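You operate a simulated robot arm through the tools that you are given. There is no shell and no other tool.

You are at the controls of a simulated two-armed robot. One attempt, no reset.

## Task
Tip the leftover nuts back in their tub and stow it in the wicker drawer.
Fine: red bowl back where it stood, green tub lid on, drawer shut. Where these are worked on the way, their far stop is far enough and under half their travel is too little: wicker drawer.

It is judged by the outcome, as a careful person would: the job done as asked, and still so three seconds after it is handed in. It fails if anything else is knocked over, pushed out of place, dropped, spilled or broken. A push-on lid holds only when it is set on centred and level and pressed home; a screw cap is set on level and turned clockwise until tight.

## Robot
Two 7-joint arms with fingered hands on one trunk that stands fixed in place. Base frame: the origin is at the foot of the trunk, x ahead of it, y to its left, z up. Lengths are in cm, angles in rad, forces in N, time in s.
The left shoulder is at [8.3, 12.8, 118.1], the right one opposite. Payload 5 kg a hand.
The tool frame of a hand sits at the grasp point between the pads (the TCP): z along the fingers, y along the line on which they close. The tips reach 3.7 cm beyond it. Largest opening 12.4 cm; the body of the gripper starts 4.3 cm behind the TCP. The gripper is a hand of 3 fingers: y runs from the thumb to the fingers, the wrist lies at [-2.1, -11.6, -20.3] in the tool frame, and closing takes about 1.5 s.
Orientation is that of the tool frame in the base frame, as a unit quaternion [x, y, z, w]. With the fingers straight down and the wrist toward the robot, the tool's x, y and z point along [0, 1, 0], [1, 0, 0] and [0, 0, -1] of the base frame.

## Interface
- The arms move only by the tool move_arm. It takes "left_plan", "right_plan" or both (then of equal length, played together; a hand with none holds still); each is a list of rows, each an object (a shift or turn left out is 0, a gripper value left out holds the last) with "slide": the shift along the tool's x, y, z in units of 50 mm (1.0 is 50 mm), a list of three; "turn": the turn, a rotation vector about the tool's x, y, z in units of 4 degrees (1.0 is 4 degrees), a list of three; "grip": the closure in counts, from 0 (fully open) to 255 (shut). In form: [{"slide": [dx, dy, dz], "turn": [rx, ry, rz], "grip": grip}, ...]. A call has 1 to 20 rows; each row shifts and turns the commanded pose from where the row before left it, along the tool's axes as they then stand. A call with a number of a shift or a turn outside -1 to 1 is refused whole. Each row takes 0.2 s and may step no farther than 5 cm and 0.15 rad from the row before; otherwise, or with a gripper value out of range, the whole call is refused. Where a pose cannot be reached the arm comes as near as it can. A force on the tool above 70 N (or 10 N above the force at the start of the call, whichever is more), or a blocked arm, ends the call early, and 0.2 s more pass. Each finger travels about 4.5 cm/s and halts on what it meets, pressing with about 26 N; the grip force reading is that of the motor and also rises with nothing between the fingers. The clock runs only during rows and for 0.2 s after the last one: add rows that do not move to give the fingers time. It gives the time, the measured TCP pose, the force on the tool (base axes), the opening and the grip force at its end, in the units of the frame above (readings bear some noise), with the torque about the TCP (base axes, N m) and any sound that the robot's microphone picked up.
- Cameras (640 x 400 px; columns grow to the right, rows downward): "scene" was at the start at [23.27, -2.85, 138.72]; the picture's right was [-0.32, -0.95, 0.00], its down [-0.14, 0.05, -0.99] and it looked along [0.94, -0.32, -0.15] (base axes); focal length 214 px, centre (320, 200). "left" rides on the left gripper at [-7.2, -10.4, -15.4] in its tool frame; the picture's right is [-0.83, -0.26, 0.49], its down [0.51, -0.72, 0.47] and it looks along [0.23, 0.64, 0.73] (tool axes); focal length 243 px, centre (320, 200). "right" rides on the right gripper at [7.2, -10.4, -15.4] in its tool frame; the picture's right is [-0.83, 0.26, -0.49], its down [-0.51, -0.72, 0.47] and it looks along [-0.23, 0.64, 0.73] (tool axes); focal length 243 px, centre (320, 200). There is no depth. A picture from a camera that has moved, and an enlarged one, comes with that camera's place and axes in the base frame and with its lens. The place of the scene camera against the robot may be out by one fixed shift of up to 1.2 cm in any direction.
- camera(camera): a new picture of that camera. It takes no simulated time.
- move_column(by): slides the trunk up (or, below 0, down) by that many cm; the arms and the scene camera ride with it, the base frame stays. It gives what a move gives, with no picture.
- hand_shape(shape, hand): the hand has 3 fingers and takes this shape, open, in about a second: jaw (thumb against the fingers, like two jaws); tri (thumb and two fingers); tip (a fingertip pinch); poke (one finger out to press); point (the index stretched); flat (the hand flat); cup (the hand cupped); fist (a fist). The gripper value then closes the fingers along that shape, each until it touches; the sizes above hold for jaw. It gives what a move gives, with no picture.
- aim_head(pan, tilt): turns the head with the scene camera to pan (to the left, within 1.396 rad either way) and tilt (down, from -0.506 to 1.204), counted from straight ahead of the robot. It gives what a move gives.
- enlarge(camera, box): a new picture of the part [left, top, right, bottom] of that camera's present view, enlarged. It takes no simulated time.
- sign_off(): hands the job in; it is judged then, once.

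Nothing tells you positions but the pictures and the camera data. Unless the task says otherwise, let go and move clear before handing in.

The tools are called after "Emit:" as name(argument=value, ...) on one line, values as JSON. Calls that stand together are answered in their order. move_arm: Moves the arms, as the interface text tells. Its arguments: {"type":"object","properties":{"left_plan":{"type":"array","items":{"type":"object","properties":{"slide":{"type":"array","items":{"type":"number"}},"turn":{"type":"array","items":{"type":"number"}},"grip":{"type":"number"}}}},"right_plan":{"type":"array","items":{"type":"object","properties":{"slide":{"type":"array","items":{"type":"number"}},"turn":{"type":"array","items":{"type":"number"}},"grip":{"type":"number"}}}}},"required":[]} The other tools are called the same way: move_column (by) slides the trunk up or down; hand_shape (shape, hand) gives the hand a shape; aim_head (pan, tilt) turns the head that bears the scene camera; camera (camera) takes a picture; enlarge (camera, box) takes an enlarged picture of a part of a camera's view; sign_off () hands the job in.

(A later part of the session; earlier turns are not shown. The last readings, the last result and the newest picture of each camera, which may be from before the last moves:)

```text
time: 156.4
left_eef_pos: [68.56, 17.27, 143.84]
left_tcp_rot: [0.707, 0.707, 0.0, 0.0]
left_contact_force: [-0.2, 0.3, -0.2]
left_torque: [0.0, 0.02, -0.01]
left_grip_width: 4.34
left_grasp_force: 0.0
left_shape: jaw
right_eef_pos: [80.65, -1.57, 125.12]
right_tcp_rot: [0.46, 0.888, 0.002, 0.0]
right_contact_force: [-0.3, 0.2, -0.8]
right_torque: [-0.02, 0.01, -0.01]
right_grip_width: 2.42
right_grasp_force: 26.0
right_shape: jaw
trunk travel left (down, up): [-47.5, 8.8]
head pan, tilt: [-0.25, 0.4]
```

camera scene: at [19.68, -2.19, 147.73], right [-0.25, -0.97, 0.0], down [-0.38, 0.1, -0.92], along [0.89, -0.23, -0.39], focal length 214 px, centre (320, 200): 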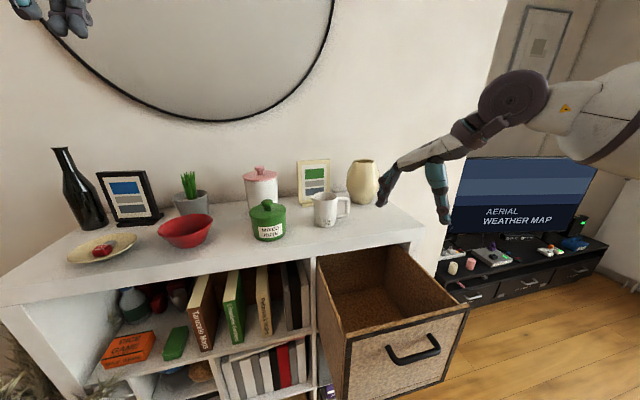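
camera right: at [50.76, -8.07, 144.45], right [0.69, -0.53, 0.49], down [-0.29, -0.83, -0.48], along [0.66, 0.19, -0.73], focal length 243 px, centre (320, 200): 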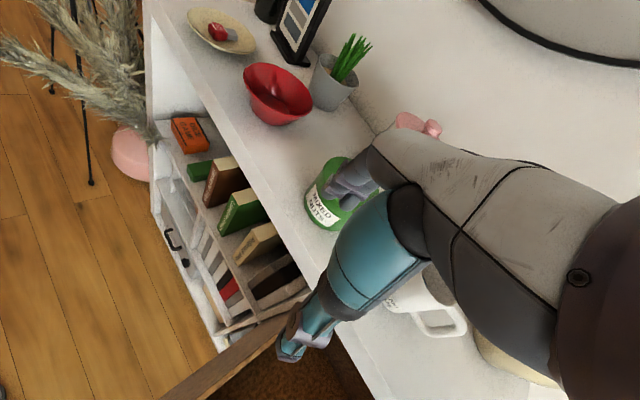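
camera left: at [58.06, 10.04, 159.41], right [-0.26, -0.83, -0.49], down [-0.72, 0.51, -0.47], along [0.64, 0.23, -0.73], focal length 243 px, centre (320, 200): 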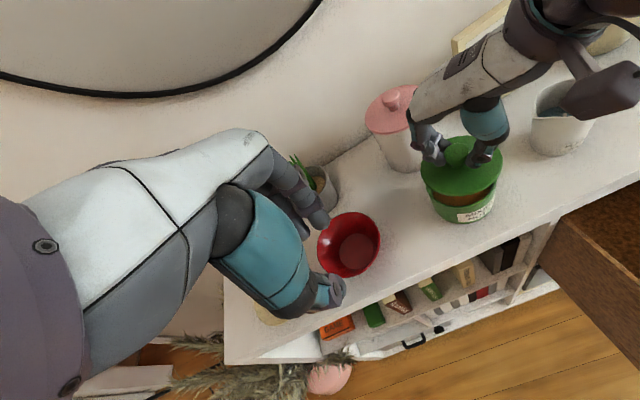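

Still free after 5 mm, so the lid had indeed been sitting too far toward the robot. I'll continue until I feel the far side.

Emit:
move_arm(right_plan=[{"slide": [-0.0115, 0.0163, 0]}, {}, {}])

Emit:
move_arm(right_plan=[{"slide": [-0.0115, 0.0163, 0]}, {}, {}])

Emit:
move_arm(right_plan=[{"slide": [-0.0115, 0.0163, 0]}, {}, {}])

Emit:
enlarge(camera="left", box=[415, 145, 505, 235])

Emit:
enlarge(camera="scene", box=[238, 190, 298, 250])

```text
time: 157.2
left_eef_pos: [68.64, 17.33, 143.91]
left_tcp_rot: [0.707, 0.708, 0.0, 0.0]
left_contact_force: [-0.7, 0.0, 0.0]
left_torque: [0.0, -0.01, -0.02]
left_grip_width: 4.36
left_grasp_force: 0.0
left_shape: jaw
right_eef_pos: [80.61, -1.45, 125.19]
right_tcp_rot: [0.459, 0.888, 0.002, -0.001]
right_contact_force: [-0.6, 0.6, -0.4]
right_torque: [0.02, 0.02, 0.01]
right_grip_width: 2.43
right_grasp_force: 26.2
right_shape: jaw
trunk travel left (down, up): [-47.5, 8.8]
head pan, tilt: [-0.25, 0.4]
```

```text
time: 158.0
left_eef_pos: [68.73, 17.32, 143.89]
left_tcp_rot: [0.707, 0.707, 0.0, 0.0]
left_contact_force: [0.7, -0.5, -0.6]
left_torque: [-0.02, -0.03, 0.01]
left_grip_width: 4.34
left_grasp_force: 0.1
left_shape: jaw
right_eef_pos: [80.79, -1.46, 125.15]
right_tcp_rot: [0.46, 0.888, 0.002, -0.001]
right_contact_force: [-1.6, -0.5, -0.6]
right_torque: [0.03, 0.05, 0.03]
right_grip_width: 2.42
right_grasp_force: 26.1
right_shape: jaw
trunk travel left (down, up): [-47.5, 8.8]
head pan, tilt: [-0.25, 0.4]
```

```text
time: 158.8
left_eef_pos: [68.59, 17.34, 143.85]
left_tcp_rot: [0.707, 0.707, 0.001, 0.0]
left_contact_force: [-1.0, 0.9, 0.4]
left_torque: [-0.03, -0.02, -0.01]
left_grip_width: 4.34
left_grasp_force: 0.1
left_shape: jaw
right_eef_pos: [80.93, -1.53, 125.01]
right_tcp_rot: [0.459, 0.888, 0.002, -0.001]
right_contact_force: [-0.9, -0.1, 0.0]
right_torque: [0.01, 0.0, 0.02]
right_grip_width: 2.41
right_grasp_force: 26.1
right_shape: jaw
trunk travel left (down, up): [-47.5, 8.8]
head pan, tilt: [-0.25, 0.4]
```

```text
4.44 times, centred on (460, 190) of left
camera zoom: at [58.22, 10.06, 159.34], right [-0.26, -0.83, -0.49], down [-0.72, 0.51, -0.47], along [0.64, 0.23, -0.73], focal length 1078 px, centre (-302, 244)
```

zoom: 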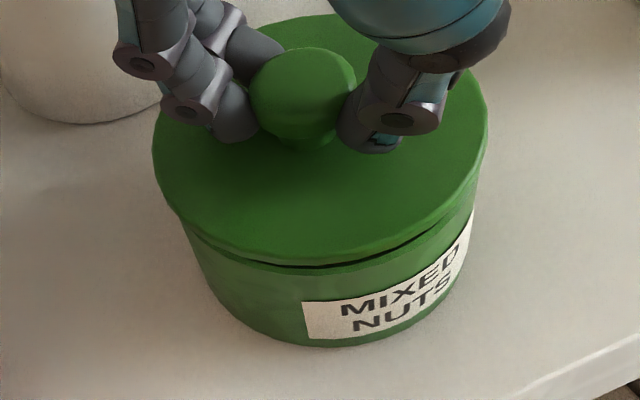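

```text
6.67 times, centred on (268, 220) of scene
camera zoom: at [19.71, -2.15, 147.73], right [-0.25, -0.97, 0.0], down [-0.38, 0.1, -0.92], along [0.89, -0.23, -0.39], focal length 1430 px, centre (667, 67)
```

zoom: 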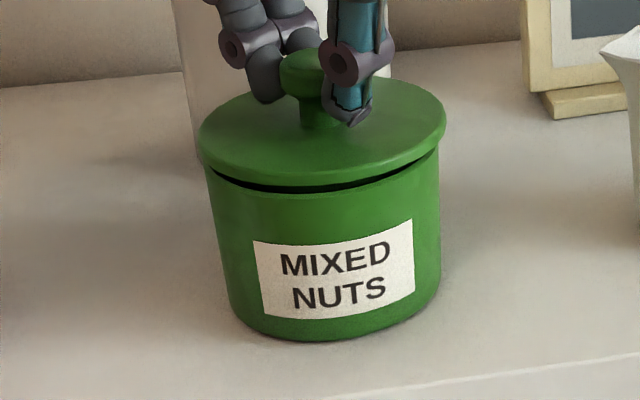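

The far side was felt at about +0.65 cm, which means the light tub has nearly 7 mm of total play. I'll move back about 3.5 mm to the middle and seat the lid gently.

Emit:
move_arm(right_plan=[{"slide": [0.04, -0.057, 0]}, {}, {"slide": [0, 0, 0.05]}, {"slide": [0, 0, 0.05]}, {"slide": [0, 0, 0.04]}, {}, {}])

Emit:
enlarge(camera="scene", box=[238, 190, 298, 250])

Emit:
enlarge(camera="left", box=[415, 145, 505, 235])

```text
time: 160.4
left_eef_pos: [68.67, 17.32, 143.89]
left_tcp_rot: [0.707, 0.707, 0.0, 0.0]
left_contact_force: [0.2, 0.2, -0.5]
left_torque: [-0.01, 0.0, -0.02]
left_grip_width: 4.37
left_grasp_force: 0.1
left_shape: jaw
right_eef_pos: [80.59, -1.58, 124.62]
right_tcp_rot: [0.459, 0.888, 0.003, 0.0]
right_contact_force: [2.4, -0.2, 9.1]
right_torque: [0.06, -0.16, -0.02]
right_grip_width: 2.44
right_grasp_force: 25.8
right_shape: jaw
trunk travel left (down, up): [-47.5, 8.8]
head pan, tilt: [-0.25, 0.4]
```

```text
6.67 times, centred on (268, 220) of scene
camera zoom: at [19.64, -2.16, 147.75], right [-0.25, -0.97, 0.0], down [-0.38, 0.1, -0.92], along [0.89, -0.23, -0.39], focal length 1430 px, centre (667, 67)
```

zoom: 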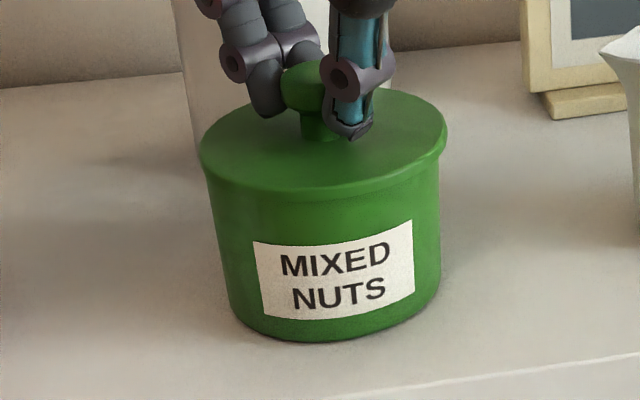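

```text
4.44 times, centred on (460, 190) of left
camera zoom: at [58.14, 10.05, 159.39], right [-0.26, -0.83, -0.49], down [-0.72, 0.51, -0.47], along [0.64, 0.23, -0.73], focal length 1078 px, centre (-302, 244)
```

zoom: 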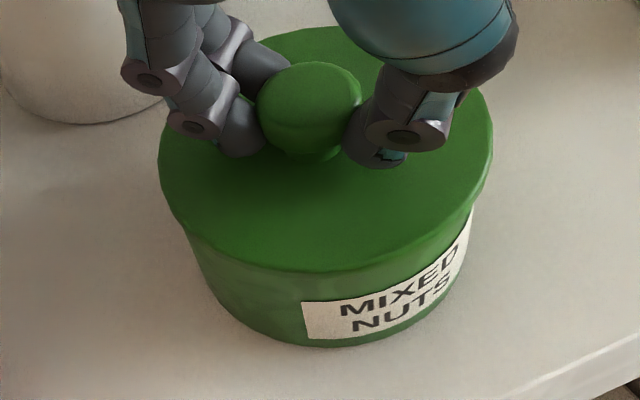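

The lid is seated again, now concentric. I'll release it, rise, close the fingers, and press down on the knob's centre as before.

Emit:
move_arm(right_plan=[{"slide": [0, 0, -0.03]}, {"grip": 200}, {"grip": 150}, {"grip": 125}, {}, {"slide": [0, 0, -0.3]}, {"slide": [0, 0, -0.5]}, {"slide": [0, 0, -0.4], "grip": 200}, {"grip": 255}, {}, {}, {}, {}])

Emit:
enlarge(camera="right", box=[200, 170, 400, 330])

Emit:
enlarge(camera="left", box=[415, 145, 505, 235])

Emit:
enlarge(camera="scene", box=[238, 190, 298, 250])

```text
time: 163.2
left_eef_pos: [68.67, 17.33, 143.9]
left_tcp_rot: [0.707, 0.707, 0.0, 0.0]
left_contact_force: [0.0, 0.1, -0.5]
left_torque: [0.0, 0.02, 0.02]
left_grip_width: 4.37
left_grasp_force: 0.0
left_shape: jaw
right_eef_pos: [80.65, -1.63, 130.79]
right_tcp_rot: [0.459, 0.888, 0.001, 0.0]
right_contact_force: [-0.2, 0.1, -0.3]
right_torque: [0.02, 0.03, 0.0]
right_grip_width: 0.02
right_grasp_force: 26.4
right_shape: jaw
trunk travel left (down, up): [-47.5, 8.8]
head pan, tilt: [-0.25, 0.4]
```

```text
2.50 times, centred on (300, 250) of right
camera zoom: at [67.77, -1.9, 146.0], right [0.69, -0.53, 0.49], down [-0.29, -0.83, -0.48], along [0.66, 0.18, -0.73], focal length 606 px, centre (370, 75)
```

zoom: 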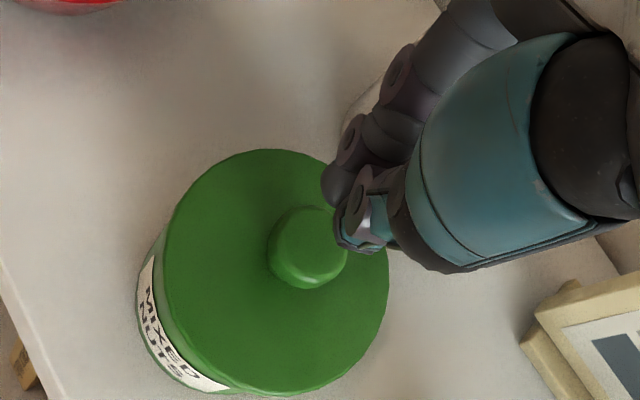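

```text
4.44 times, centred on (460, 190) of left
camera zoom: at [58.19, 10.06, 159.35], right [-0.26, -0.83, -0.49], down [-0.72, 0.51, -0.47], along [0.64, 0.23, -0.73], focal length 1078 px, centre (-302, 244)
```

zoom: 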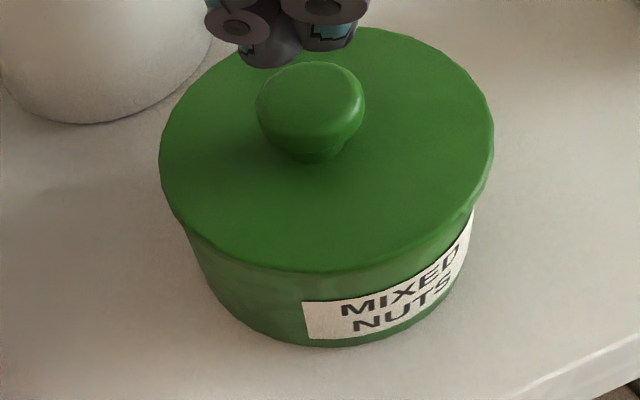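

```text
6.67 times, centred on (268, 220) of scene
camera zoom: at [19.69, -2.15, 147.73], right [-0.25, -0.97, 0.0], down [-0.38, 0.1, -0.92], along [0.89, -0.23, -0.39], focal length 1430 px, centre (667, 67)
```

zoom: 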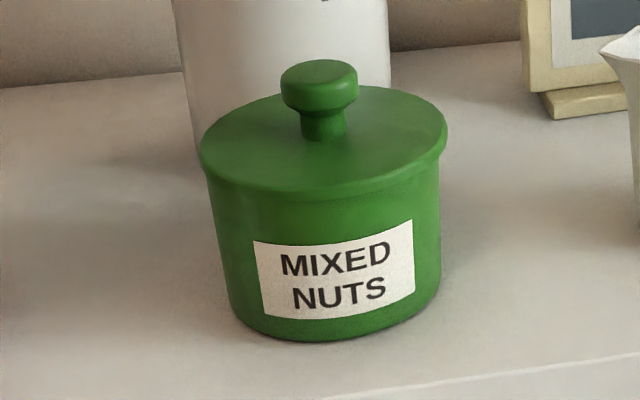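

The tips are aligned over the knob. I'll press down in stages, adding a slight forward bias because the body leans back under load.

Emit:
move_arm(right_plan=[{"slide": [0, 0, 0.3]}, {"slide": [0, 0, 0.3]}, {"slide": [0, 0, 0.12]}, {}])

Emit:
move_arm(right_plan=[{"slide": [-0.004, 0.006, 0.04]}, {"slide": [-0.004, 0.006, 0.04]}, {}])

Emit:
move_arm(right_plan=[{"slide": [-0.007, 0.01, 0.05]}, {"slide": [-0.007, 0.01, 0.05]}, {}])

```text
time: 164.2
left_eef_pos: [68.6, 17.22, 143.9]
left_tcp_rot: [0.707, 0.707, -0.001, 0.001]
left_contact_force: [0.4, -0.9, -0.5]
left_torque: [-0.01, 0.02, 0.01]
left_grip_width: 4.36
left_grasp_force: 0.0
left_shape: jaw
right_eef_pos: [80.58, -1.58, 127.08]
right_tcp_rot: [0.458, 0.889, 0.001, 0.0]
right_contact_force: [1.1, 0.2, -0.3]
right_torque: [-0.01, 0.02, -0.01]
right_grip_width: 0.0
right_grasp_force: 26.4
right_shape: jaw
trunk travel left (down, up): [-47.5, 8.8]
head pan, tilt: [-0.25, 0.4]
```

```text
time: 165.0
left_eef_pos: [68.45, 17.24, 144.08]
left_tcp_rot: [0.707, 0.707, 0.0, 0.0]
left_contact_force: [-0.1, 0.2, -0.4]
left_torque: [-0.01, 0.04, 0.02]
left_grip_width: 4.37
left_grasp_force: 0.1
left_shape: jaw
right_eef_pos: [80.49, -1.51, 126.94]
right_tcp_rot: [0.46, 0.888, 0.004, 0.001]
right_contact_force: [1.2, 0.5, 20.3]
right_torque: [-0.06, 0.14, -0.03]
right_grip_width: 0.02
right_grasp_force: 25.8
right_shape: jaw
trunk travel left (down, up): [-47.5, 8.8]
head pan, tilt: [-0.25, 0.4]
```

```text
time: 165.8
left_eef_pos: [68.11, 17.31, 144.35]
left_tcp_rot: [0.707, 0.707, 0.002, 0.002]
left_contact_force: [0.6, -0.8, -0.5]
left_torque: [0.0, 0.01, 0.0]
left_grip_width: 4.36
left_grasp_force: 0.0
left_shape: jaw
right_eef_pos: [80.28, -1.64, 126.94]
right_tcp_rot: [0.46, 0.888, 0.007, 0.003]
right_contact_force: [6.0, -3.2, 55.1]
right_torque: [-0.2, 0.11, -0.01]
right_grip_width: 0.0
right_grasp_force: 25.8
right_shape: jaw
trunk travel left (down, up): [-47.5, 8.8]
head pan, tilt: [-0.25, 0.4]
```

I pressed with 55 N, centred, and the lid is fully down. I'll back off, re-grip the knob, and tug very gently in half-millimetre steps, watching the force to see whether it holds.

Emit:
move_arm(right_plan=[{"slide": [0.014, -0.02, -0.15]}, {"slide": [0.008, -0.012, -0.4]}, {"slide": [0, 0, -0.3], "grip": 180}, {"grip": 125}, {}, {}, {"slide": [0, 0, 0.4]}, {"slide": [0, 0, 0.4]}, {"slide": [0, 0, 0.37]}, {}, {"grip": 190}, {"grip": 225}, {"grip": 255}, {}, {}, {}])

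Emit:
enlarge(camera="scene", box=[238, 190, 298, 250])

```text
time: 169.2
left_eef_pos: [68.68, 17.29, 143.92]
left_tcp_rot: [0.707, 0.707, 0.0, 0.0]
left_contact_force: [-0.4, -0.9, -0.2]
left_torque: [-0.01, 0.0, 0.0]
left_grip_width: 4.34
left_grasp_force: 0.1
left_shape: jaw
right_eef_pos: [80.61, -1.52, 124.53]
right_tcp_rot: [0.46, 0.888, 0.002, 0.0]
right_contact_force: [0.4, 0.2, -0.5]
right_torque: [-0.02, 0.0, 0.01]
right_grip_width: 2.39
right_grasp_force: 26.2
right_shape: jaw
trunk travel left (down, up): [-47.5, 8.8]
head pan, tilt: [-0.25, 0.4]
```

```text
6.67 times, centred on (268, 220) of scene
camera zoom: at [19.72, -2.15, 147.72], right [-0.25, -0.97, 0.0], down [-0.38, 0.1, -0.92], along [0.89, -0.23, -0.39], focal length 1430 px, centre (667, 67)
```

zoom: 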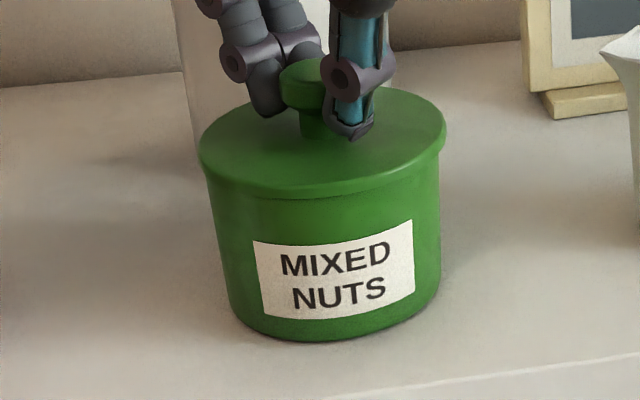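

Emit:
move_arm(right_plan=[{"slide": [0, 0, -0.02]}, {}])

Emit:
move_arm(right_plan=[{"slide": [0, 0, -0.02]}, {}])

Emit:
move_arm(right_plan=[{"slide": [0, 0, -0.02]}, {}])

Emit:
enlarge(camera="scene", box=[238, 190, 298, 250])

```text
time: 169.8
left_eef_pos: [68.76, 17.2, 143.87]
left_tcp_rot: [0.707, 0.707, 0.0, 0.0]
left_contact_force: [0.5, -0.7, -0.8]
left_torque: [0.0, 0.01, 0.01]
left_grip_width: 4.35
left_grasp_force: 0.1
left_shape: jaw
right_eef_pos: [80.73, -1.55, 124.61]
right_tcp_rot: [0.46, 0.888, 0.002, 0.0]
right_contact_force: [-0.8, -0.2, 0.0]
right_torque: [-0.01, 0.01, 0.02]
right_grip_width: 2.41
right_grasp_force: 25.9
right_shape: jaw
trunk travel left (down, up): [-47.5, 8.8]
head pan, tilt: [-0.25, 0.4]
```

```text
time: 170.4
left_eef_pos: [68.65, 17.18, 143.84]
left_tcp_rot: [0.707, 0.707, -0.001, 0.0]
left_contact_force: [0.0, -0.7, 0.0]
left_torque: [0.02, 0.0, -0.02]
left_grip_width: 4.36
left_grasp_force: 0.1
left_shape: jaw
right_eef_pos: [80.62, -1.55, 124.67]
right_tcp_rot: [0.46, 0.888, 0.002, 0.0]
right_contact_force: [1.0, 0.0, -0.3]
right_torque: [0.0, 0.05, 0.01]
right_grip_width: 2.42
right_grasp_force: 26.1
right_shape: jaw
trunk travel left (down, up): [-47.5, 8.8]
head pan, tilt: [-0.25, 0.4]
```

```text
time: 171.0
left_eef_pos: [68.64, 17.31, 143.88]
left_tcp_rot: [0.707, 0.707, 0.0, -0.001]
left_contact_force: [-0.7, 0.4, 1.0]
left_torque: [0.02, 0.0, 0.0]
left_grip_width: 4.33
left_grasp_force: 0.1
left_shape: jaw
right_eef_pos: [80.54, -1.59, 124.83]
right_tcp_rot: [0.459, 0.888, 0.002, 0.0]
right_contact_force: [-0.3, -0.3, -0.1]
right_torque: [0.01, 0.01, 0.02]
right_grip_width: 2.41
right_grasp_force: 26.1
right_shape: jaw
trunk travel left (down, up): [-47.5, 8.8]
head pan, tilt: [-0.25, 0.4]
```

```text
6.67 times, centred on (268, 220) of scene
camera zoom: at [19.72, -2.16, 147.72], right [-0.25, -0.97, 0.0], down [-0.38, 0.1, -0.92], along [0.89, -0.23, -0.39], focal length 1430 px, centre (667, 67)
```

zoom: 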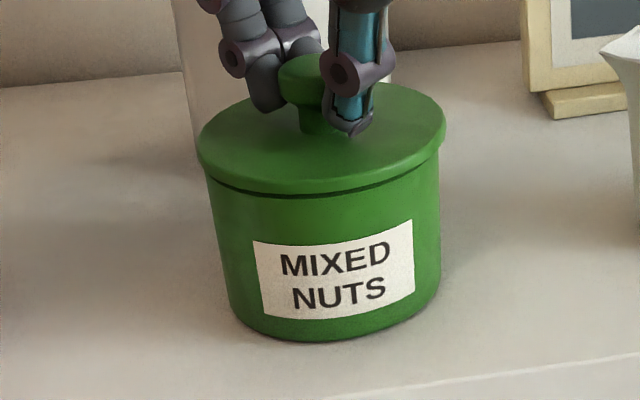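

The lid only rests in place; it doesn't grip the tub, so I shouldn't carry the tub by it. New plan: park the lid on the shelf, carry the open tub level into the drawer, then fit and press the lid there. First I'll move the lid back to its free spot at the right.

Emit:
move_arm(right_plan=[{"slide": [0, 0, -0.3]}, {"slide": [0, 0, -0.4]}, {"slide": [0.3, -0.4, 0]}, {"slide": [0.46, -0.65, 0]}, {"slide": [0.46, -0.65, 0]}, {"slide": [0.46, -0.65, 0]}, {"slide": [0.16, -0.25, 0]}, {"slide": [-0.4, -0.28, -0.1]}, {"slide": [-0.69, -0.49, -0.1]}, {"slide": [-0.69, -0.49, -0.1]}, {"slide": [-0.69, -0.49, 0]}, {"slide": [-0.69, -0.49, 0]}, {"slide": [-0.69, -0.49, 0]}, {"slide": [-0.69, -0.49, 0]}, {"slide": [-0.69, -0.49, 0]}, {"slide": [-0.69, -0.49, 0]}, {"slide": [-0.3, -0.2, 0]}, {}])

Emit:
camera(camera="right")

Emit:
camera(camera="scene")

```text
time: 174.8
left_eef_pos: [68.84, 17.16, 143.7]
left_tcp_rot: [0.707, 0.707, -0.002, -0.001]
left_contact_force: [0.9, -0.9, -0.2]
left_torque: [0.01, 0.08, 0.01]
left_grip_width: 4.38
left_grasp_force: 0.1
left_shape: jaw
right_eef_pos: [64.87, -31.78, 129.63]
right_tcp_rot: [0.46, 0.888, 0.003, 0.0]
right_contact_force: [-0.5, -0.3, -0.8]
right_torque: [0.01, 0.03, 0.03]
right_grip_width: 2.39
right_grasp_force: 26.4
right_shape: jaw
right hand out of reach, approached as far as the arm can: row 15, 16, 17
trunk travel left (down, up): [-47.5, 8.8]
head pan, tilt: [-0.25, 0.4]
```

```text
taken
camera right: at [52.08, -32.0, 144.92], right [0.69, -0.53, 0.49], down [-0.3, -0.83, -0.47], along [0.66, 0.18, -0.73], focal length 243 px, centre (320, 200)
```

right: 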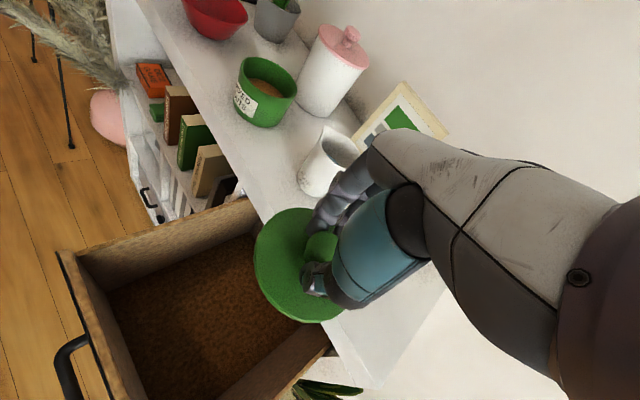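

```text
taken
camera scene: at [19.84, -2.2, 147.67], right [-0.25, -0.97, 0.0], down [-0.38, 0.1, -0.92], along [0.89, -0.23, -0.39], focal length 214 px, centre (320, 200)
```

scene: 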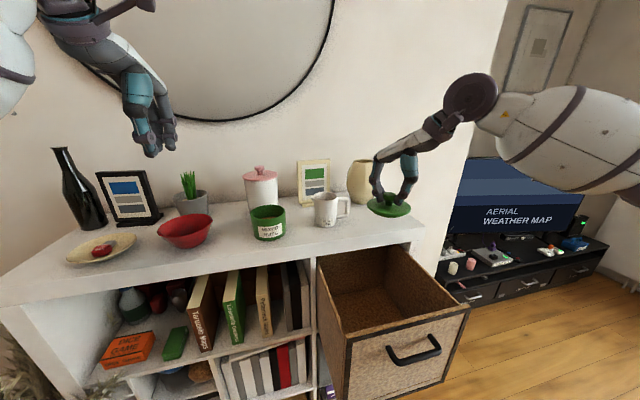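

The lid is above the drawer area. I'll square the yaw and bring it over its free spot on the shelf.

Emit:
move_arm(right_plan=[{"turn": [0, 0, 1]}, {"turn": [0, 0, 1]}, {"turn": [0, 0, 1]}, {"turn": [0, 0, 1]}, {"turn": [0, 0, 1]}, {"turn": [0, 0, 1]}, {"turn": [0, 0, 1]}, {"turn": [0, 0, 0.9]}, {}])

Emit:
move_arm(right_plan=[{"slide": [-0.3, 0.3, 0]}, {"slide": [-0.35, 0.5, 0]}, {"slide": [-0.35, 0.6, 0]}, {"slide": [-0.35, 0.6, 0]}, {"slide": [-0.35, 0.6, 0]}, {"slide": [0, 0.3, 0]}, {}])

Emit:
camera(camera="right")

Emit:
camera(camera="scene")

```text
time: 176.8
left_eef_pos: [68.81, 17.28, 143.98]
left_tcp_rot: [0.706, 0.708, 0.0, 0.0]
left_contact_force: [-0.4, 0.0, 0.3]
left_torque: [-0.03, -0.03, -0.02]
left_grip_width: 4.36
left_grasp_force: 0.0
left_shape: jaw
right_eef_pos: [64.82, -31.62, 129.66]
right_tcp_rot: [0.683, 0.73, 0.002, -0.001]
right_contact_force: [-0.6, 0.7, -0.5]
right_torque: [-0.04, -0.01, -0.01]
right_grip_width: 2.39
right_grasp_force: 26.2
right_shape: jaw
trunk travel left (down, up): [-47.5, 8.8]
head pan, tilt: [-0.25, 0.4]
```

```text
time: 178.4
left_eef_pos: [68.59, 17.26, 143.98]
left_tcp_rot: [0.707, 0.707, 0.0, 0.0]
left_contact_force: [0.8, 0.2, 0.8]
left_torque: [0.0, 0.01, -0.05]
left_grip_width: 4.35
left_grasp_force: 0.2
left_shape: jaw
right_eef_pos: [79.89, -39.37, 129.48]
right_tcp_rot: [0.684, 0.73, 0.002, 0.0]
right_contact_force: [-0.7, 0.0, 0.2]
right_torque: [-0.03, 0.01, 0.01]
right_grip_width: 2.37
right_grasp_force: 26.0
right_shape: jaw
trunk travel left (down, up): [-47.5, 8.8]
head pan, tilt: [-0.25, 0.4]
```

```text
taken
camera right: at [68.92, -32.92, 144.91], right [0.31, -0.81, 0.49], down [-0.69, -0.55, -0.47], along [0.66, -0.19, -0.73], focal length 243 px, centre (320, 200)
```

right: 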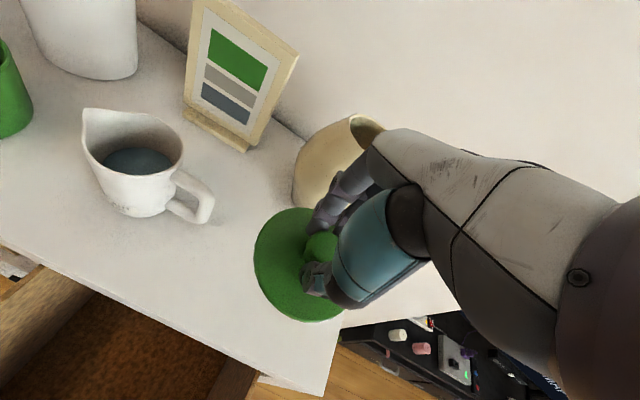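

```text
taken
camera scene: at [19.66, -2.18, 147.74], right [-0.25, -0.97, 0.0], down [-0.38, 0.1, -0.92], along [0.89, -0.23, -0.39], focal length 214 px, centre (320, 200)
```

scene: 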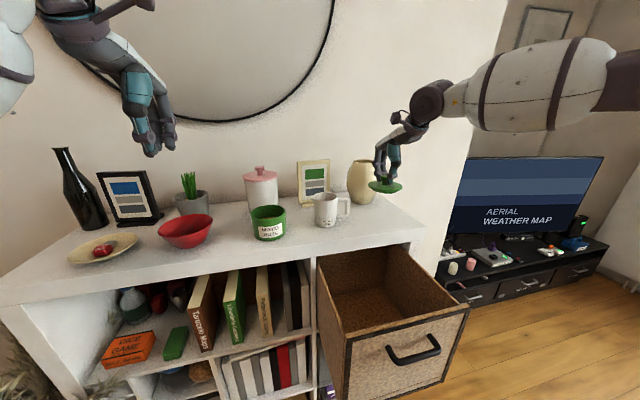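

The lid is over its original spot. I'll lower it onto the shelf gently.

Emit:
move_arm(right_plan=[{"slide": [0, -0.1, 0.4]}, {"slide": [0, 0, 0.6]}, {"slide": [0, 0, 0.6]}, {"slide": [0, 0, 0.4]}, {"slide": [0, 0, 0.18]}, {}, {}])

Emit:
move_arm(right_plan=[{"slide": [0, 0, 0.04]}, {}])

Emit:
enlarge(camera="scene", box=[340, 160, 440, 240])

```text
time: 180.0
left_eef_pos: [68.54, 17.31, 143.86]
left_tcp_rot: [0.707, 0.707, 0.0, 0.0]
left_contact_force: [0.4, -0.1, 0.1]
left_torque: [0.0, 0.03, 0.01]
left_grip_width: 4.33
left_grasp_force: 0.0
left_shape: jaw
right_eef_pos: [79.27, -39.17, 118.7]
right_tcp_rot: [0.683, 0.73, 0.002, 0.0]
right_contact_force: [0.6, 0.6, -0.4]
right_torque: [0.01, -0.02, 0.02]
right_grip_width: 2.36
right_grasp_force: 25.8
right_shape: jaw
trunk travel left (down, up): [-47.5, 8.8]
head pan, tilt: [-0.25, 0.4]
```

```text
time: 180.6
left_eef_pos: [68.7, 17.31, 143.96]
left_tcp_rot: [0.707, 0.707, 0.001, 0.0]
left_contact_force: [-0.7, 1.2, -0.5]
left_torque: [0.0, 0.01, 0.03]
left_grip_width: 4.37
left_grasp_force: 0.0
left_shape: jaw
right_eef_pos: [79.3, -39.13, 118.4]
right_tcp_rot: [0.684, 0.73, 0.002, 0.0]
right_contact_force: [-0.7, -0.1, -0.4]
right_torque: [0.0, 0.02, -0.02]
right_grip_width: 2.42
right_grasp_force: 26.3
right_shape: jaw
trunk travel left (down, up): [-47.5, 8.8]
head pan, tilt: [-0.25, 0.4]
```

```text
5.00 times, centred on (390, 200) of scene
camera zoom: at [19.72, -2.16, 147.72], right [-0.25, -0.97, 0.0], down [-0.38, 0.1, -0.92], along [0.89, -0.23, -0.39], focal length 1072 px, centre (-30, 200)
```

zoom: 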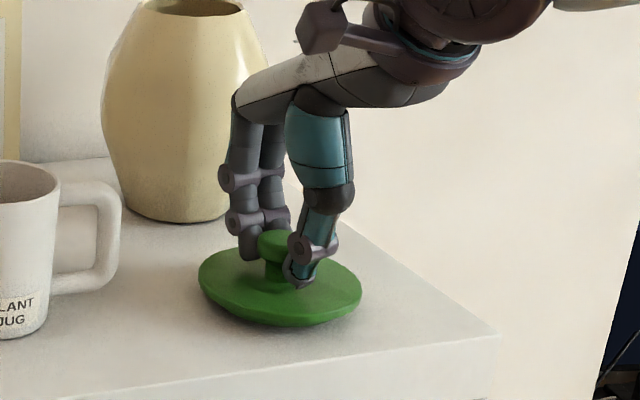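

Emit:
move_arm(right_plan=[{"slide": [0, 0, 0.04]}, {"slide": [0, 0, 0.03]}, {}])

```text
time: 181.4
left_eef_pos: [68.65, 17.24, 143.97]
left_tcp_rot: [0.708, 0.707, 0.0, 0.0]
left_contact_force: [-0.4, 0.8, 0.3]
left_torque: [0.03, -0.02, -0.01]
left_grip_width: 4.35
left_grasp_force: 0.1
left_shape: jaw
right_eef_pos: [79.23, -39.19, 118.16]
right_tcp_rot: [0.684, 0.73, 0.002, -0.001]
right_contact_force: [-0.6, 0.6, 0.3]
right_torque: [0.02, -0.01, -0.01]
right_grip_width: 2.36
right_grasp_force: 25.9
right_shape: jaw
trunk travel left (down, up): [-47.5, 8.8]
head pan, tilt: [-0.25, 0.4]
```

The lid is essentially touching the shelf. One more millimetre, and then I'll release and rise.

Emit:
move_arm(right_plan=[{"slide": [0, 0, 0.03]}, {}, {"grip": 200}, {"grip": 150}, {"grip": 120}, {}, {}, {"slide": [0, 0, -0.4]}, {"slide": [0, 0, -0.6]}, {"slide": [0, 0, -0.8]}, {"slide": [0, 0, -0.4]}, {}])

Emit:
camera(camera="right")

Emit:
enlarge(camera="scene", box=[230, 160, 430, 280])

```text
time: 184.0
left_eef_pos: [68.66, 17.32, 143.89]
left_tcp_rot: [0.707, 0.707, 0.0, 0.0]
left_contact_force: [0.9, 0.7, -0.1]
left_torque: [0.0, 0.03, 0.02]
left_grip_width: 4.35
left_grasp_force: 0.1
left_shape: jaw
right_eef_pos: [79.09, -39.31, 128.82]
right_tcp_rot: [0.684, 0.729, 0.001, -0.002]
right_contact_force: [-0.1, 0.0, -0.1]
right_torque: [0.03, 0.02, 0.02]
right_grip_width: 6.51
right_grasp_force: 0.0
right_shape: jaw
trunk travel left (down, up): [-47.5, 8.8]
head pan, tilt: [-0.25, 0.4]
```

```text
taken
camera right: at [68.1, -32.92, 144.2], right [0.32, -0.81, 0.49], down [-0.69, -0.55, -0.47], along [0.66, -0.19, -0.73], focal length 243 px, centre (320, 200)
```

right: 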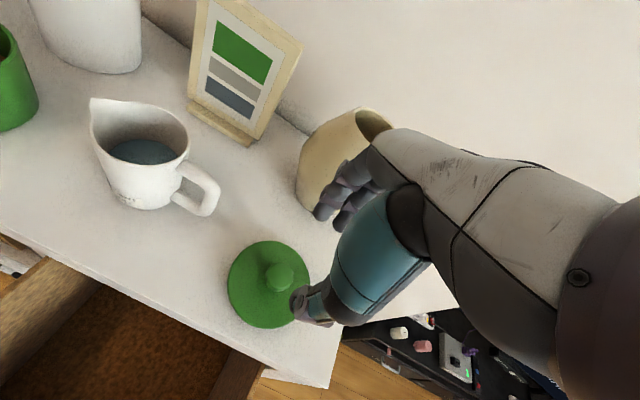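

```text
3.20 times, centred on (330, 220) of scene
camera zoom: at [19.76, -2.19, 147.71], right [-0.25, -0.97, 0.0], down [-0.38, 0.1, -0.92], along [0.89, -0.23, -0.39], focal length 686 px, centre (288, 136)
```

zoom: 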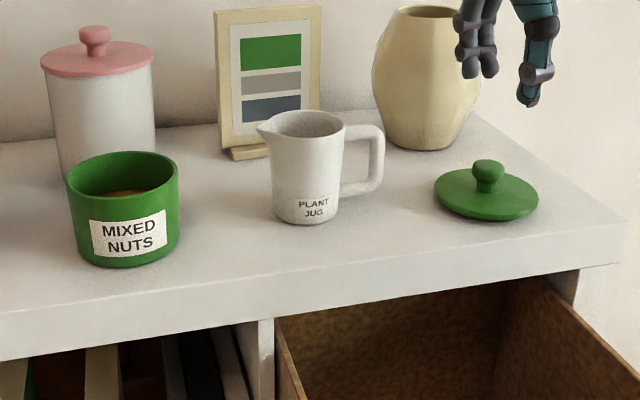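

The lid is parked. Before lifting the tub, I'll test with the empty hand whether I can reach down to the drawer floor fingers-down, since it's deep.

Emit:
move_arm(right_plan=[{"slide": [0.3, -0.55, 0], "grip": 60}, {"slide": [0.344, -0.66, 0]}, {"slide": [0.344, -0.66, 0]}, {"slide": [0.344, -0.66, 0]}, {"slide": [0.344, -0.66, 0]}, {}, {"slide": [0, 0, 0.6]}, {"slide": [0, 0, 0.7]}, {"slide": [0, 0, 0.7]}, {"slide": [0, 0, 0.7]}, {"slide": [0, 0, 0.7]}, {}])

Emit:
camera(camera="scene")

Emit:
camera(camera="right")

```text
time: 186.6
left_eef_pos: [68.56, 17.32, 144.01]
left_tcp_rot: [0.707, 0.707, 0.0, 0.001]
left_contact_force: [0.0, 0.5, 0.7]
left_torque: [0.0, -0.03, 0.0]
left_grip_width: 4.34
left_grasp_force: 0.1
left_shape: jaw
right_eef_pos: [62.68, -31.86, 111.87]
right_tcp_rot: [0.683, 0.731, 0.003, -0.001]
right_contact_force: [0.5, -0.6, 0.2]
right_torque: [0.03, -0.01, 0.0]
right_grip_width: 9.48
right_grasp_force: 0.0
right_shape: jaw
trunk travel left (down, up): [-47.5, 8.8]
head pan, tilt: [-0.25, 0.4]
```

```text
taken
camera scene: at [19.65, -2.13, 147.74], right [-0.25, -0.97, 0.0], down [-0.38, 0.1, -0.92], along [0.89, -0.23, -0.39], focal length 214 px, centre (320, 200)
```

scene: 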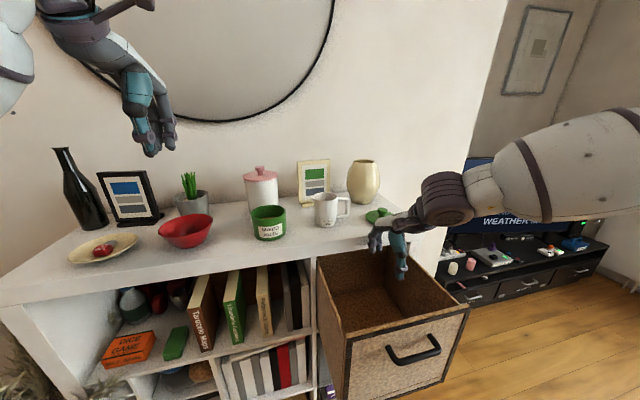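

```text
taken
camera right: at [51.72, -25.44, 127.2], right [0.31, -0.81, 0.49], down [-0.69, -0.55, -0.48], along [0.66, -0.19, -0.73], focal length 243 px, centre (320, 200)
```

right: 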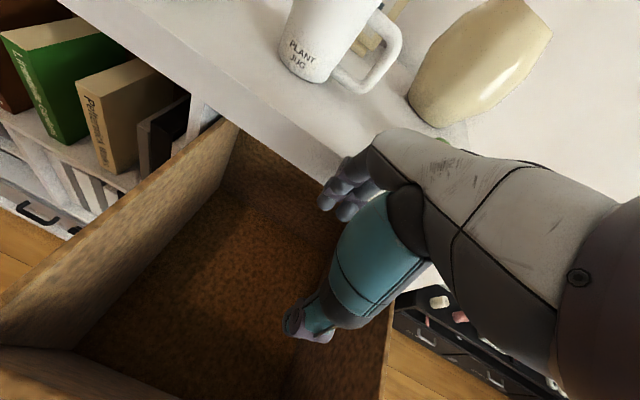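

Reachable so far. I'll continue the dry run: lower further, shift under the shelf edge toward the drawer's middle, and check the clearances near the bottom.

Emit:
move_arm(right_plan=[{"slide": [0, -0.2, 0.3]}, {"slide": [0, 0, 0.6]}, {"slide": [0, 0, 0.6]}, {"slide": [0, 0, 0.6]}, {"slide": [0, 0.2, 0.4]}, {"slide": [0, 0.4, 0.3]}, {"slide": [0, 0.4, 0.2]}, {}])

Emit:
camera(camera="scene")

Emit:
camera(camera="right")

```text
time: 188.4
left_eef_pos: [68.65, 17.44, 143.96]
left_tcp_rot: [0.707, 0.707, 0.0, 0.0]
left_contact_force: [-0.3, -0.1, -0.8]
left_torque: [0.02, -0.05, 0.02]
left_grip_width: 4.35
left_grasp_force: 0.0
left_shape: jaw
right_eef_pos: [66.66, -31.67, 96.93]
right_tcp_rot: [0.684, 0.729, 0.002, -0.001]
right_contact_force: [-0.3, -0.1, -0.3]
right_torque: [0.01, -0.03, 0.01]
right_grip_width: 9.47
right_grasp_force: 0.2
right_shape: jaw
trunk travel left (down, up): [-47.5, 8.8]
head pan, tilt: [-0.25, 0.4]
```

```text
taken
camera scene: at [19.65, -2.17, 147.74], right [-0.25, -0.97, 0.0], down [-0.38, 0.1, -0.92], along [0.89, -0.23, -0.39], focal length 214 px, centre (320, 200)
```

scene: 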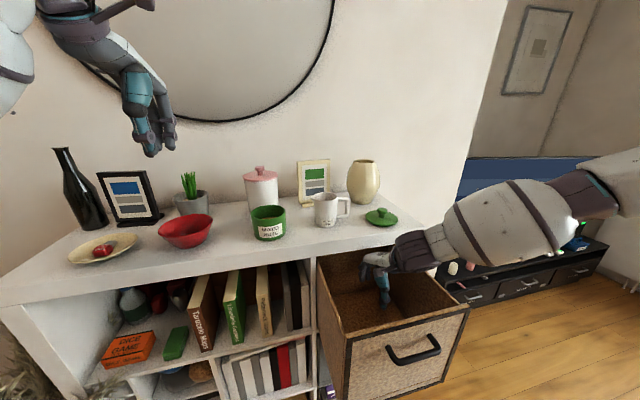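

```text
taken
camera right: at [55.69, -25.19, 112.39], right [0.31, -0.81, 0.49], down [-0.69, -0.55, -0.47], along [0.66, -0.19, -0.73], focal length 243 px, centre (320, 200)
```

right: 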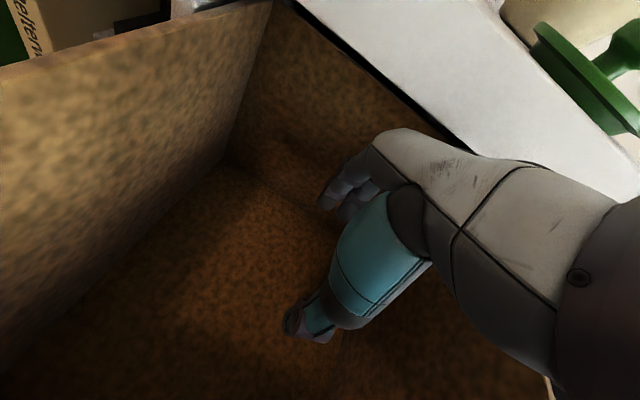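

Emit:
move_arm(right_plan=[{"slide": [0, 0, 0.3]}, {"slide": [0, 0, 0.3]}, {"slide": [0, 0, 0.2]}, {}])

Emit:
enlarge(camera="scene", box=[300, 200, 480, 340])

Emit:
camera(camera="right")

```text
time: 189.4
left_eef_pos: [68.7, 17.32, 143.91]
left_tcp_rot: [0.707, 0.708, 0.0, -0.001]
left_contact_force: [-0.3, -0.8, -0.1]
left_torque: [0.03, -0.04, -0.02]
left_grip_width: 4.36
left_grasp_force: 0.1
left_shape: jaw
right_eef_pos: [66.78, -31.48, 92.99]
right_tcp_rot: [0.684, 0.729, 0.002, -0.001]
right_contact_force: [0.3, -0.4, 0.7]
right_torque: [0.0, 0.02, -0.02]
right_grip_width: 9.47
right_grasp_force: 0.1
right_shape: jaw
trunk travel left (down, up): [-47.5, 8.8]
head pan, tilt: [-0.25, 0.4]
```

```text
2.86 times, centred on (390, 270) of scene
camera zoom: at [19.73, -2.15, 147.72], right [-0.25, -0.97, 0.0], down [-0.38, 0.1, -0.92], along [0.89, -0.23, -0.39], focal length 613 px, centre (120, 0)
```

zoom: 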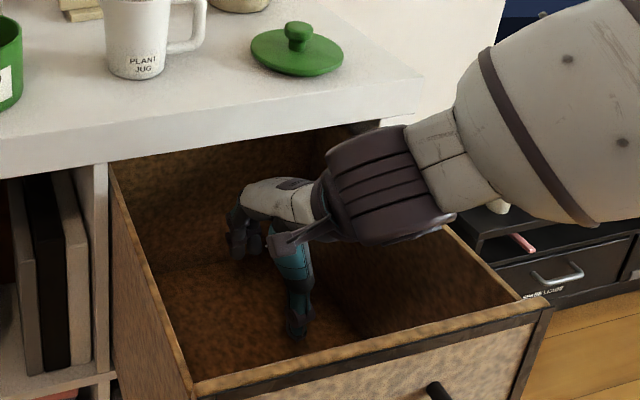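

```text
taken
camera right: at [55.84, -25.13, 108.41], right [0.31, -0.81, 0.49], down [-0.69, -0.55, -0.47], along [0.66, -0.19, -0.73], focal length 243 px, centre (320, 200)
```

right: 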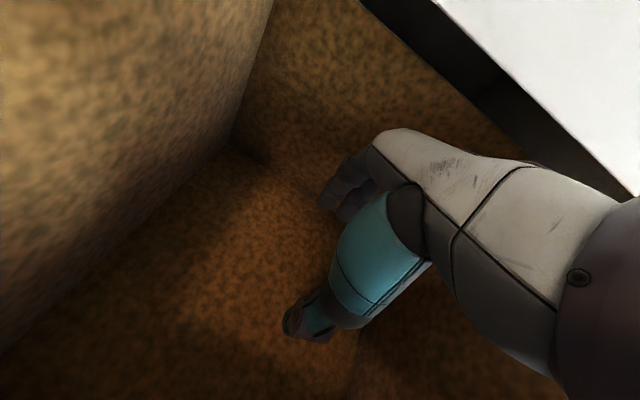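

Close to the right wall but clear. Shifting toward the drawer's left side gives the forearm more clearance, so I'll move to y≈−25.5 and lower further.

Emit:
move_arm(right_plan=[{"slide": [0.4, 0.03, 0]}, {"slide": [0.5, 0.03, 0]}, {"slide": [0.3, 0.02, 0]}, {"slide": [0, 0, 0.3]}, {"slide": [0, 0, 0.3]}, {"slide": [0, 0, 0.3]}, {"slide": [0, 0, 0.2]}, {}])

Emit:
enlarge(camera="scene", box=[300, 200, 480, 340])

Emit:
camera(camera="right")

```text
time: 191.2
left_eef_pos: [68.55, 17.21, 143.78]
left_tcp_rot: [0.707, 0.707, -0.001, 0.001]
left_contact_force: [-0.1, -0.1, 0.1]
left_torque: [0.0, -0.01, 0.02]
left_grip_width: 4.34
left_grasp_force: 0.2
left_shape: jaw
right_eef_pos: [66.95, -25.4, 87.59]
right_tcp_rot: [0.684, 0.729, 0.002, -0.001]
right_contact_force: [-0.3, 0.5, 0.1]
right_torque: [0.0, -0.03, 0.01]
right_grip_width: 9.45
right_grasp_force: 0.0
right_shape: jaw
trunk travel left (down, up): [-47.5, 8.8]
head pan, tilt: [-0.25, 0.4]
```

```text
2.86 times, centred on (390, 270) of scene
camera zoom: at [19.7, -2.14, 147.73], right [-0.25, -0.97, 0.0], down [-0.38, 0.1, -0.92], along [0.89, -0.23, -0.39], focal length 613 px, centre (120, 0)
```

zoom: 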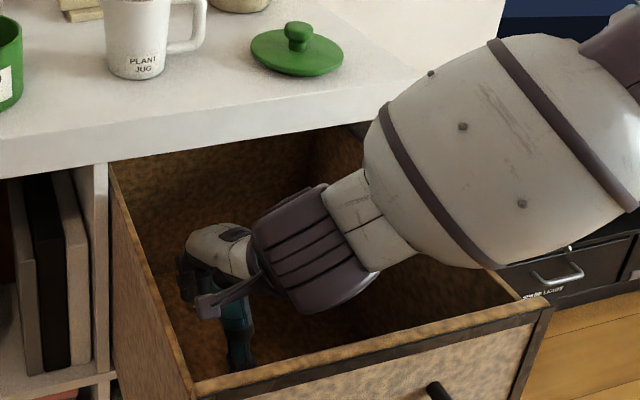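

```text
taken
camera right: at [55.95, -18.98, 103.01], right [0.31, -0.81, 0.49], down [-0.69, -0.55, -0.47], along [0.66, -0.19, -0.73], focal length 243 px, centre (320, 200)
```

right: 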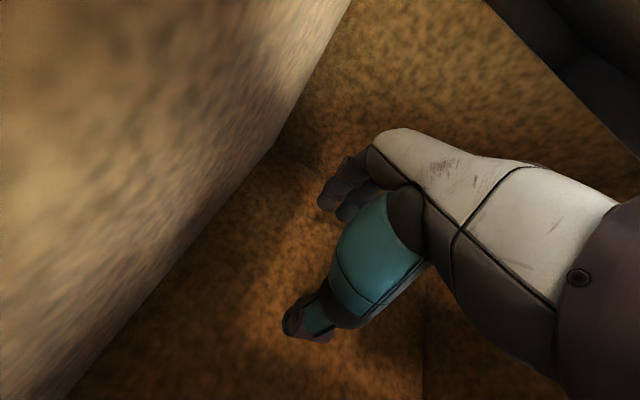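

The dry run works: I can reach z≈87.6 at [67, −25.4] with no contact. I'll retrace out and head back to the tub with the hand open.

Emit:
move_arm(right_plan=[{"slide": [0, 0, -0.5]}, {"slide": [0, -0.4, -0.5]}, {"slide": [0, -0.4, -0.3]}, {"slide": [0, -0.4, -0.3]}, {"slide": [0, 0, -0.8]}, {"slide": [0, 0, -0.9]}, {"slide": [0, 0, -0.9]}, {"slide": [0, 0, -0.9]}, {"slide": [0, 0, -0.9]}, {"slide": [0, 0, -0.9]}, {"slide": [0, 0, -0.9]}, {"slide": [0, 0, -0.4]}, {}])

Emit:
move_arm(right_plan=[{"turn": [0, 0, -1], "grip": 0}, {"turn": [0, 0, -1]}, {"turn": [0, 0, -1]}, {"turn": [0, 0, -1]}, {"turn": [0, 0, -1]}, {"turn": [0, 0, -1]}, {}])

Emit:
camera(camera="scene")

```text
time: 194.0
left_eef_pos: [68.63, 17.32, 143.76]
left_tcp_rot: [0.707, 0.707, -0.001, 0.0]
left_contact_force: [0.4, 0.0, -0.2]
left_torque: [-0.01, 0.02, -0.02]
left_grip_width: 4.34
left_grasp_force: 0.0
left_shape: jaw
right_eef_pos: [60.74, -26.06, 128.6]
right_tcp_rot: [0.684, 0.73, 0.002, 0.0]
right_contact_force: [0.0, 0.4, 0.6]
right_torque: [0.0, 0.0, 0.04]
right_grip_width: 9.46
right_grasp_force: 0.1
right_shape: jaw
trunk travel left (down, up): [-47.5, 8.8]
head pan, tilt: [-0.25, 0.4]
```

```text
time: 195.6
left_eef_pos: [68.63, 17.27, 143.98]
left_tcp_rot: [0.707, 0.707, 0.0, 0.0]
left_contact_force: [-0.6, 1.1, 0.3]
left_torque: [0.01, -0.03, 0.02]
left_grip_width: 4.36
left_grasp_force: 0.1
left_shape: jaw
right_eef_pos: [60.8, -25.98, 128.42]
right_tcp_rot: [0.517, 0.856, 0.003, -0.002]
right_contact_force: [-0.4, 0.8, 0.4]
right_torque: [0.02, 0.0, -0.04]
right_grip_width: 12.37
right_grasp_force: 0.1
right_shape: jaw
trunk travel left (down, up): [-47.5, 8.8]
head pan, tilt: [-0.25, 0.4]
```

```text
taken
camera scene: at [19.7, -2.14, 147.73], right [-0.25, -0.97, 0.0], down [-0.38, 0.1, -0.92], along [0.89, -0.23, -0.39], focal length 214 px, centre (320, 200)
```

scene: 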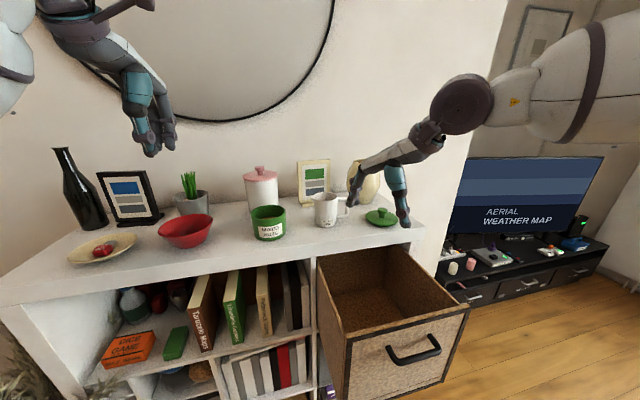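

Emit:
move_arm(right_plan=[{"slide": [0.5, 0.4, 0]}, {"slide": [0.72, 0.56, 0]}, {"slide": [0.72, 0.56, 0]}, {"slide": [0.72, 0.56, 0]}, {"slide": [0.22, 0.16, 0]}, {}])

Emit:
enlarge(camera="left", box=[415, 150, 505, 240])

Emit:
camera(camera="right")

Emit:
enlarge(camera="scene", box=[228, 180, 308, 260])

```text
time: 197.0
left_eef_pos: [68.57, 17.17, 144.04]
left_tcp_rot: [0.707, 0.707, -0.001, 0.0]
left_contact_force: [0.2, -1.2, 0.5]
left_torque: [0.06, -0.02, -0.01]
left_grip_width: 4.35
left_grasp_force: 0.1
left_shape: jaw
right_eef_pos: [63.94, -8.03, 128.53]
right_tcp_rot: [0.517, 0.856, 0.003, -0.001]
right_contact_force: [-0.2, -0.8, 0.1]
right_torque: [0.01, 0.01, -0.01]
right_grip_width: 12.37
right_grasp_force: 0.0
right_shape: jaw
trunk travel left (down, up): [-47.5, 8.8]
head pan, tilt: [-0.25, 0.4]
```

```text
4.44 times, centred on (460, 195) of left
camera zoom: at [58.17, 9.92, 159.37], right [-0.26, -0.83, -0.49], down [-0.72, 0.51, -0.47], along [0.64, 0.23, -0.73], focal length 1078 px, centre (-302, 222)
```

zoom: 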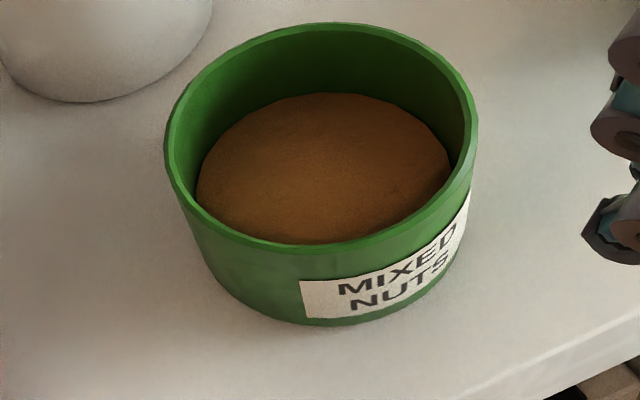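

```text
taken
camera right: at [51.29, -6.64, 143.96], right [0.62, -0.62, 0.49], down [-0.4, -0.78, -0.48], along [0.68, 0.1, -0.73], focal length 243 px, centre (320, 200)
```

right: 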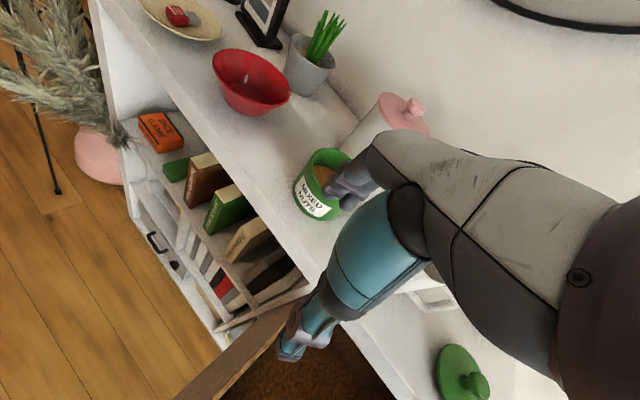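

```text
5.00 times, centred on (268, 220) of scene
camera zoom: at [19.67, -2.27, 147.73], right [-0.25, -0.97, 0.0], down [-0.38, 0.1, -0.92], along [0.89, -0.23, -0.39], focal length 1072 px, centre (580, 100)
```

zoom: 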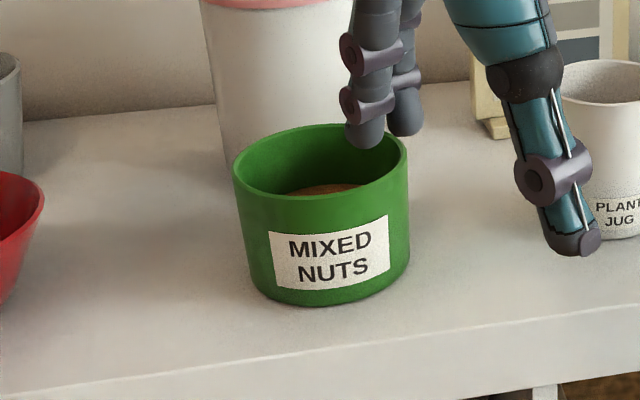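

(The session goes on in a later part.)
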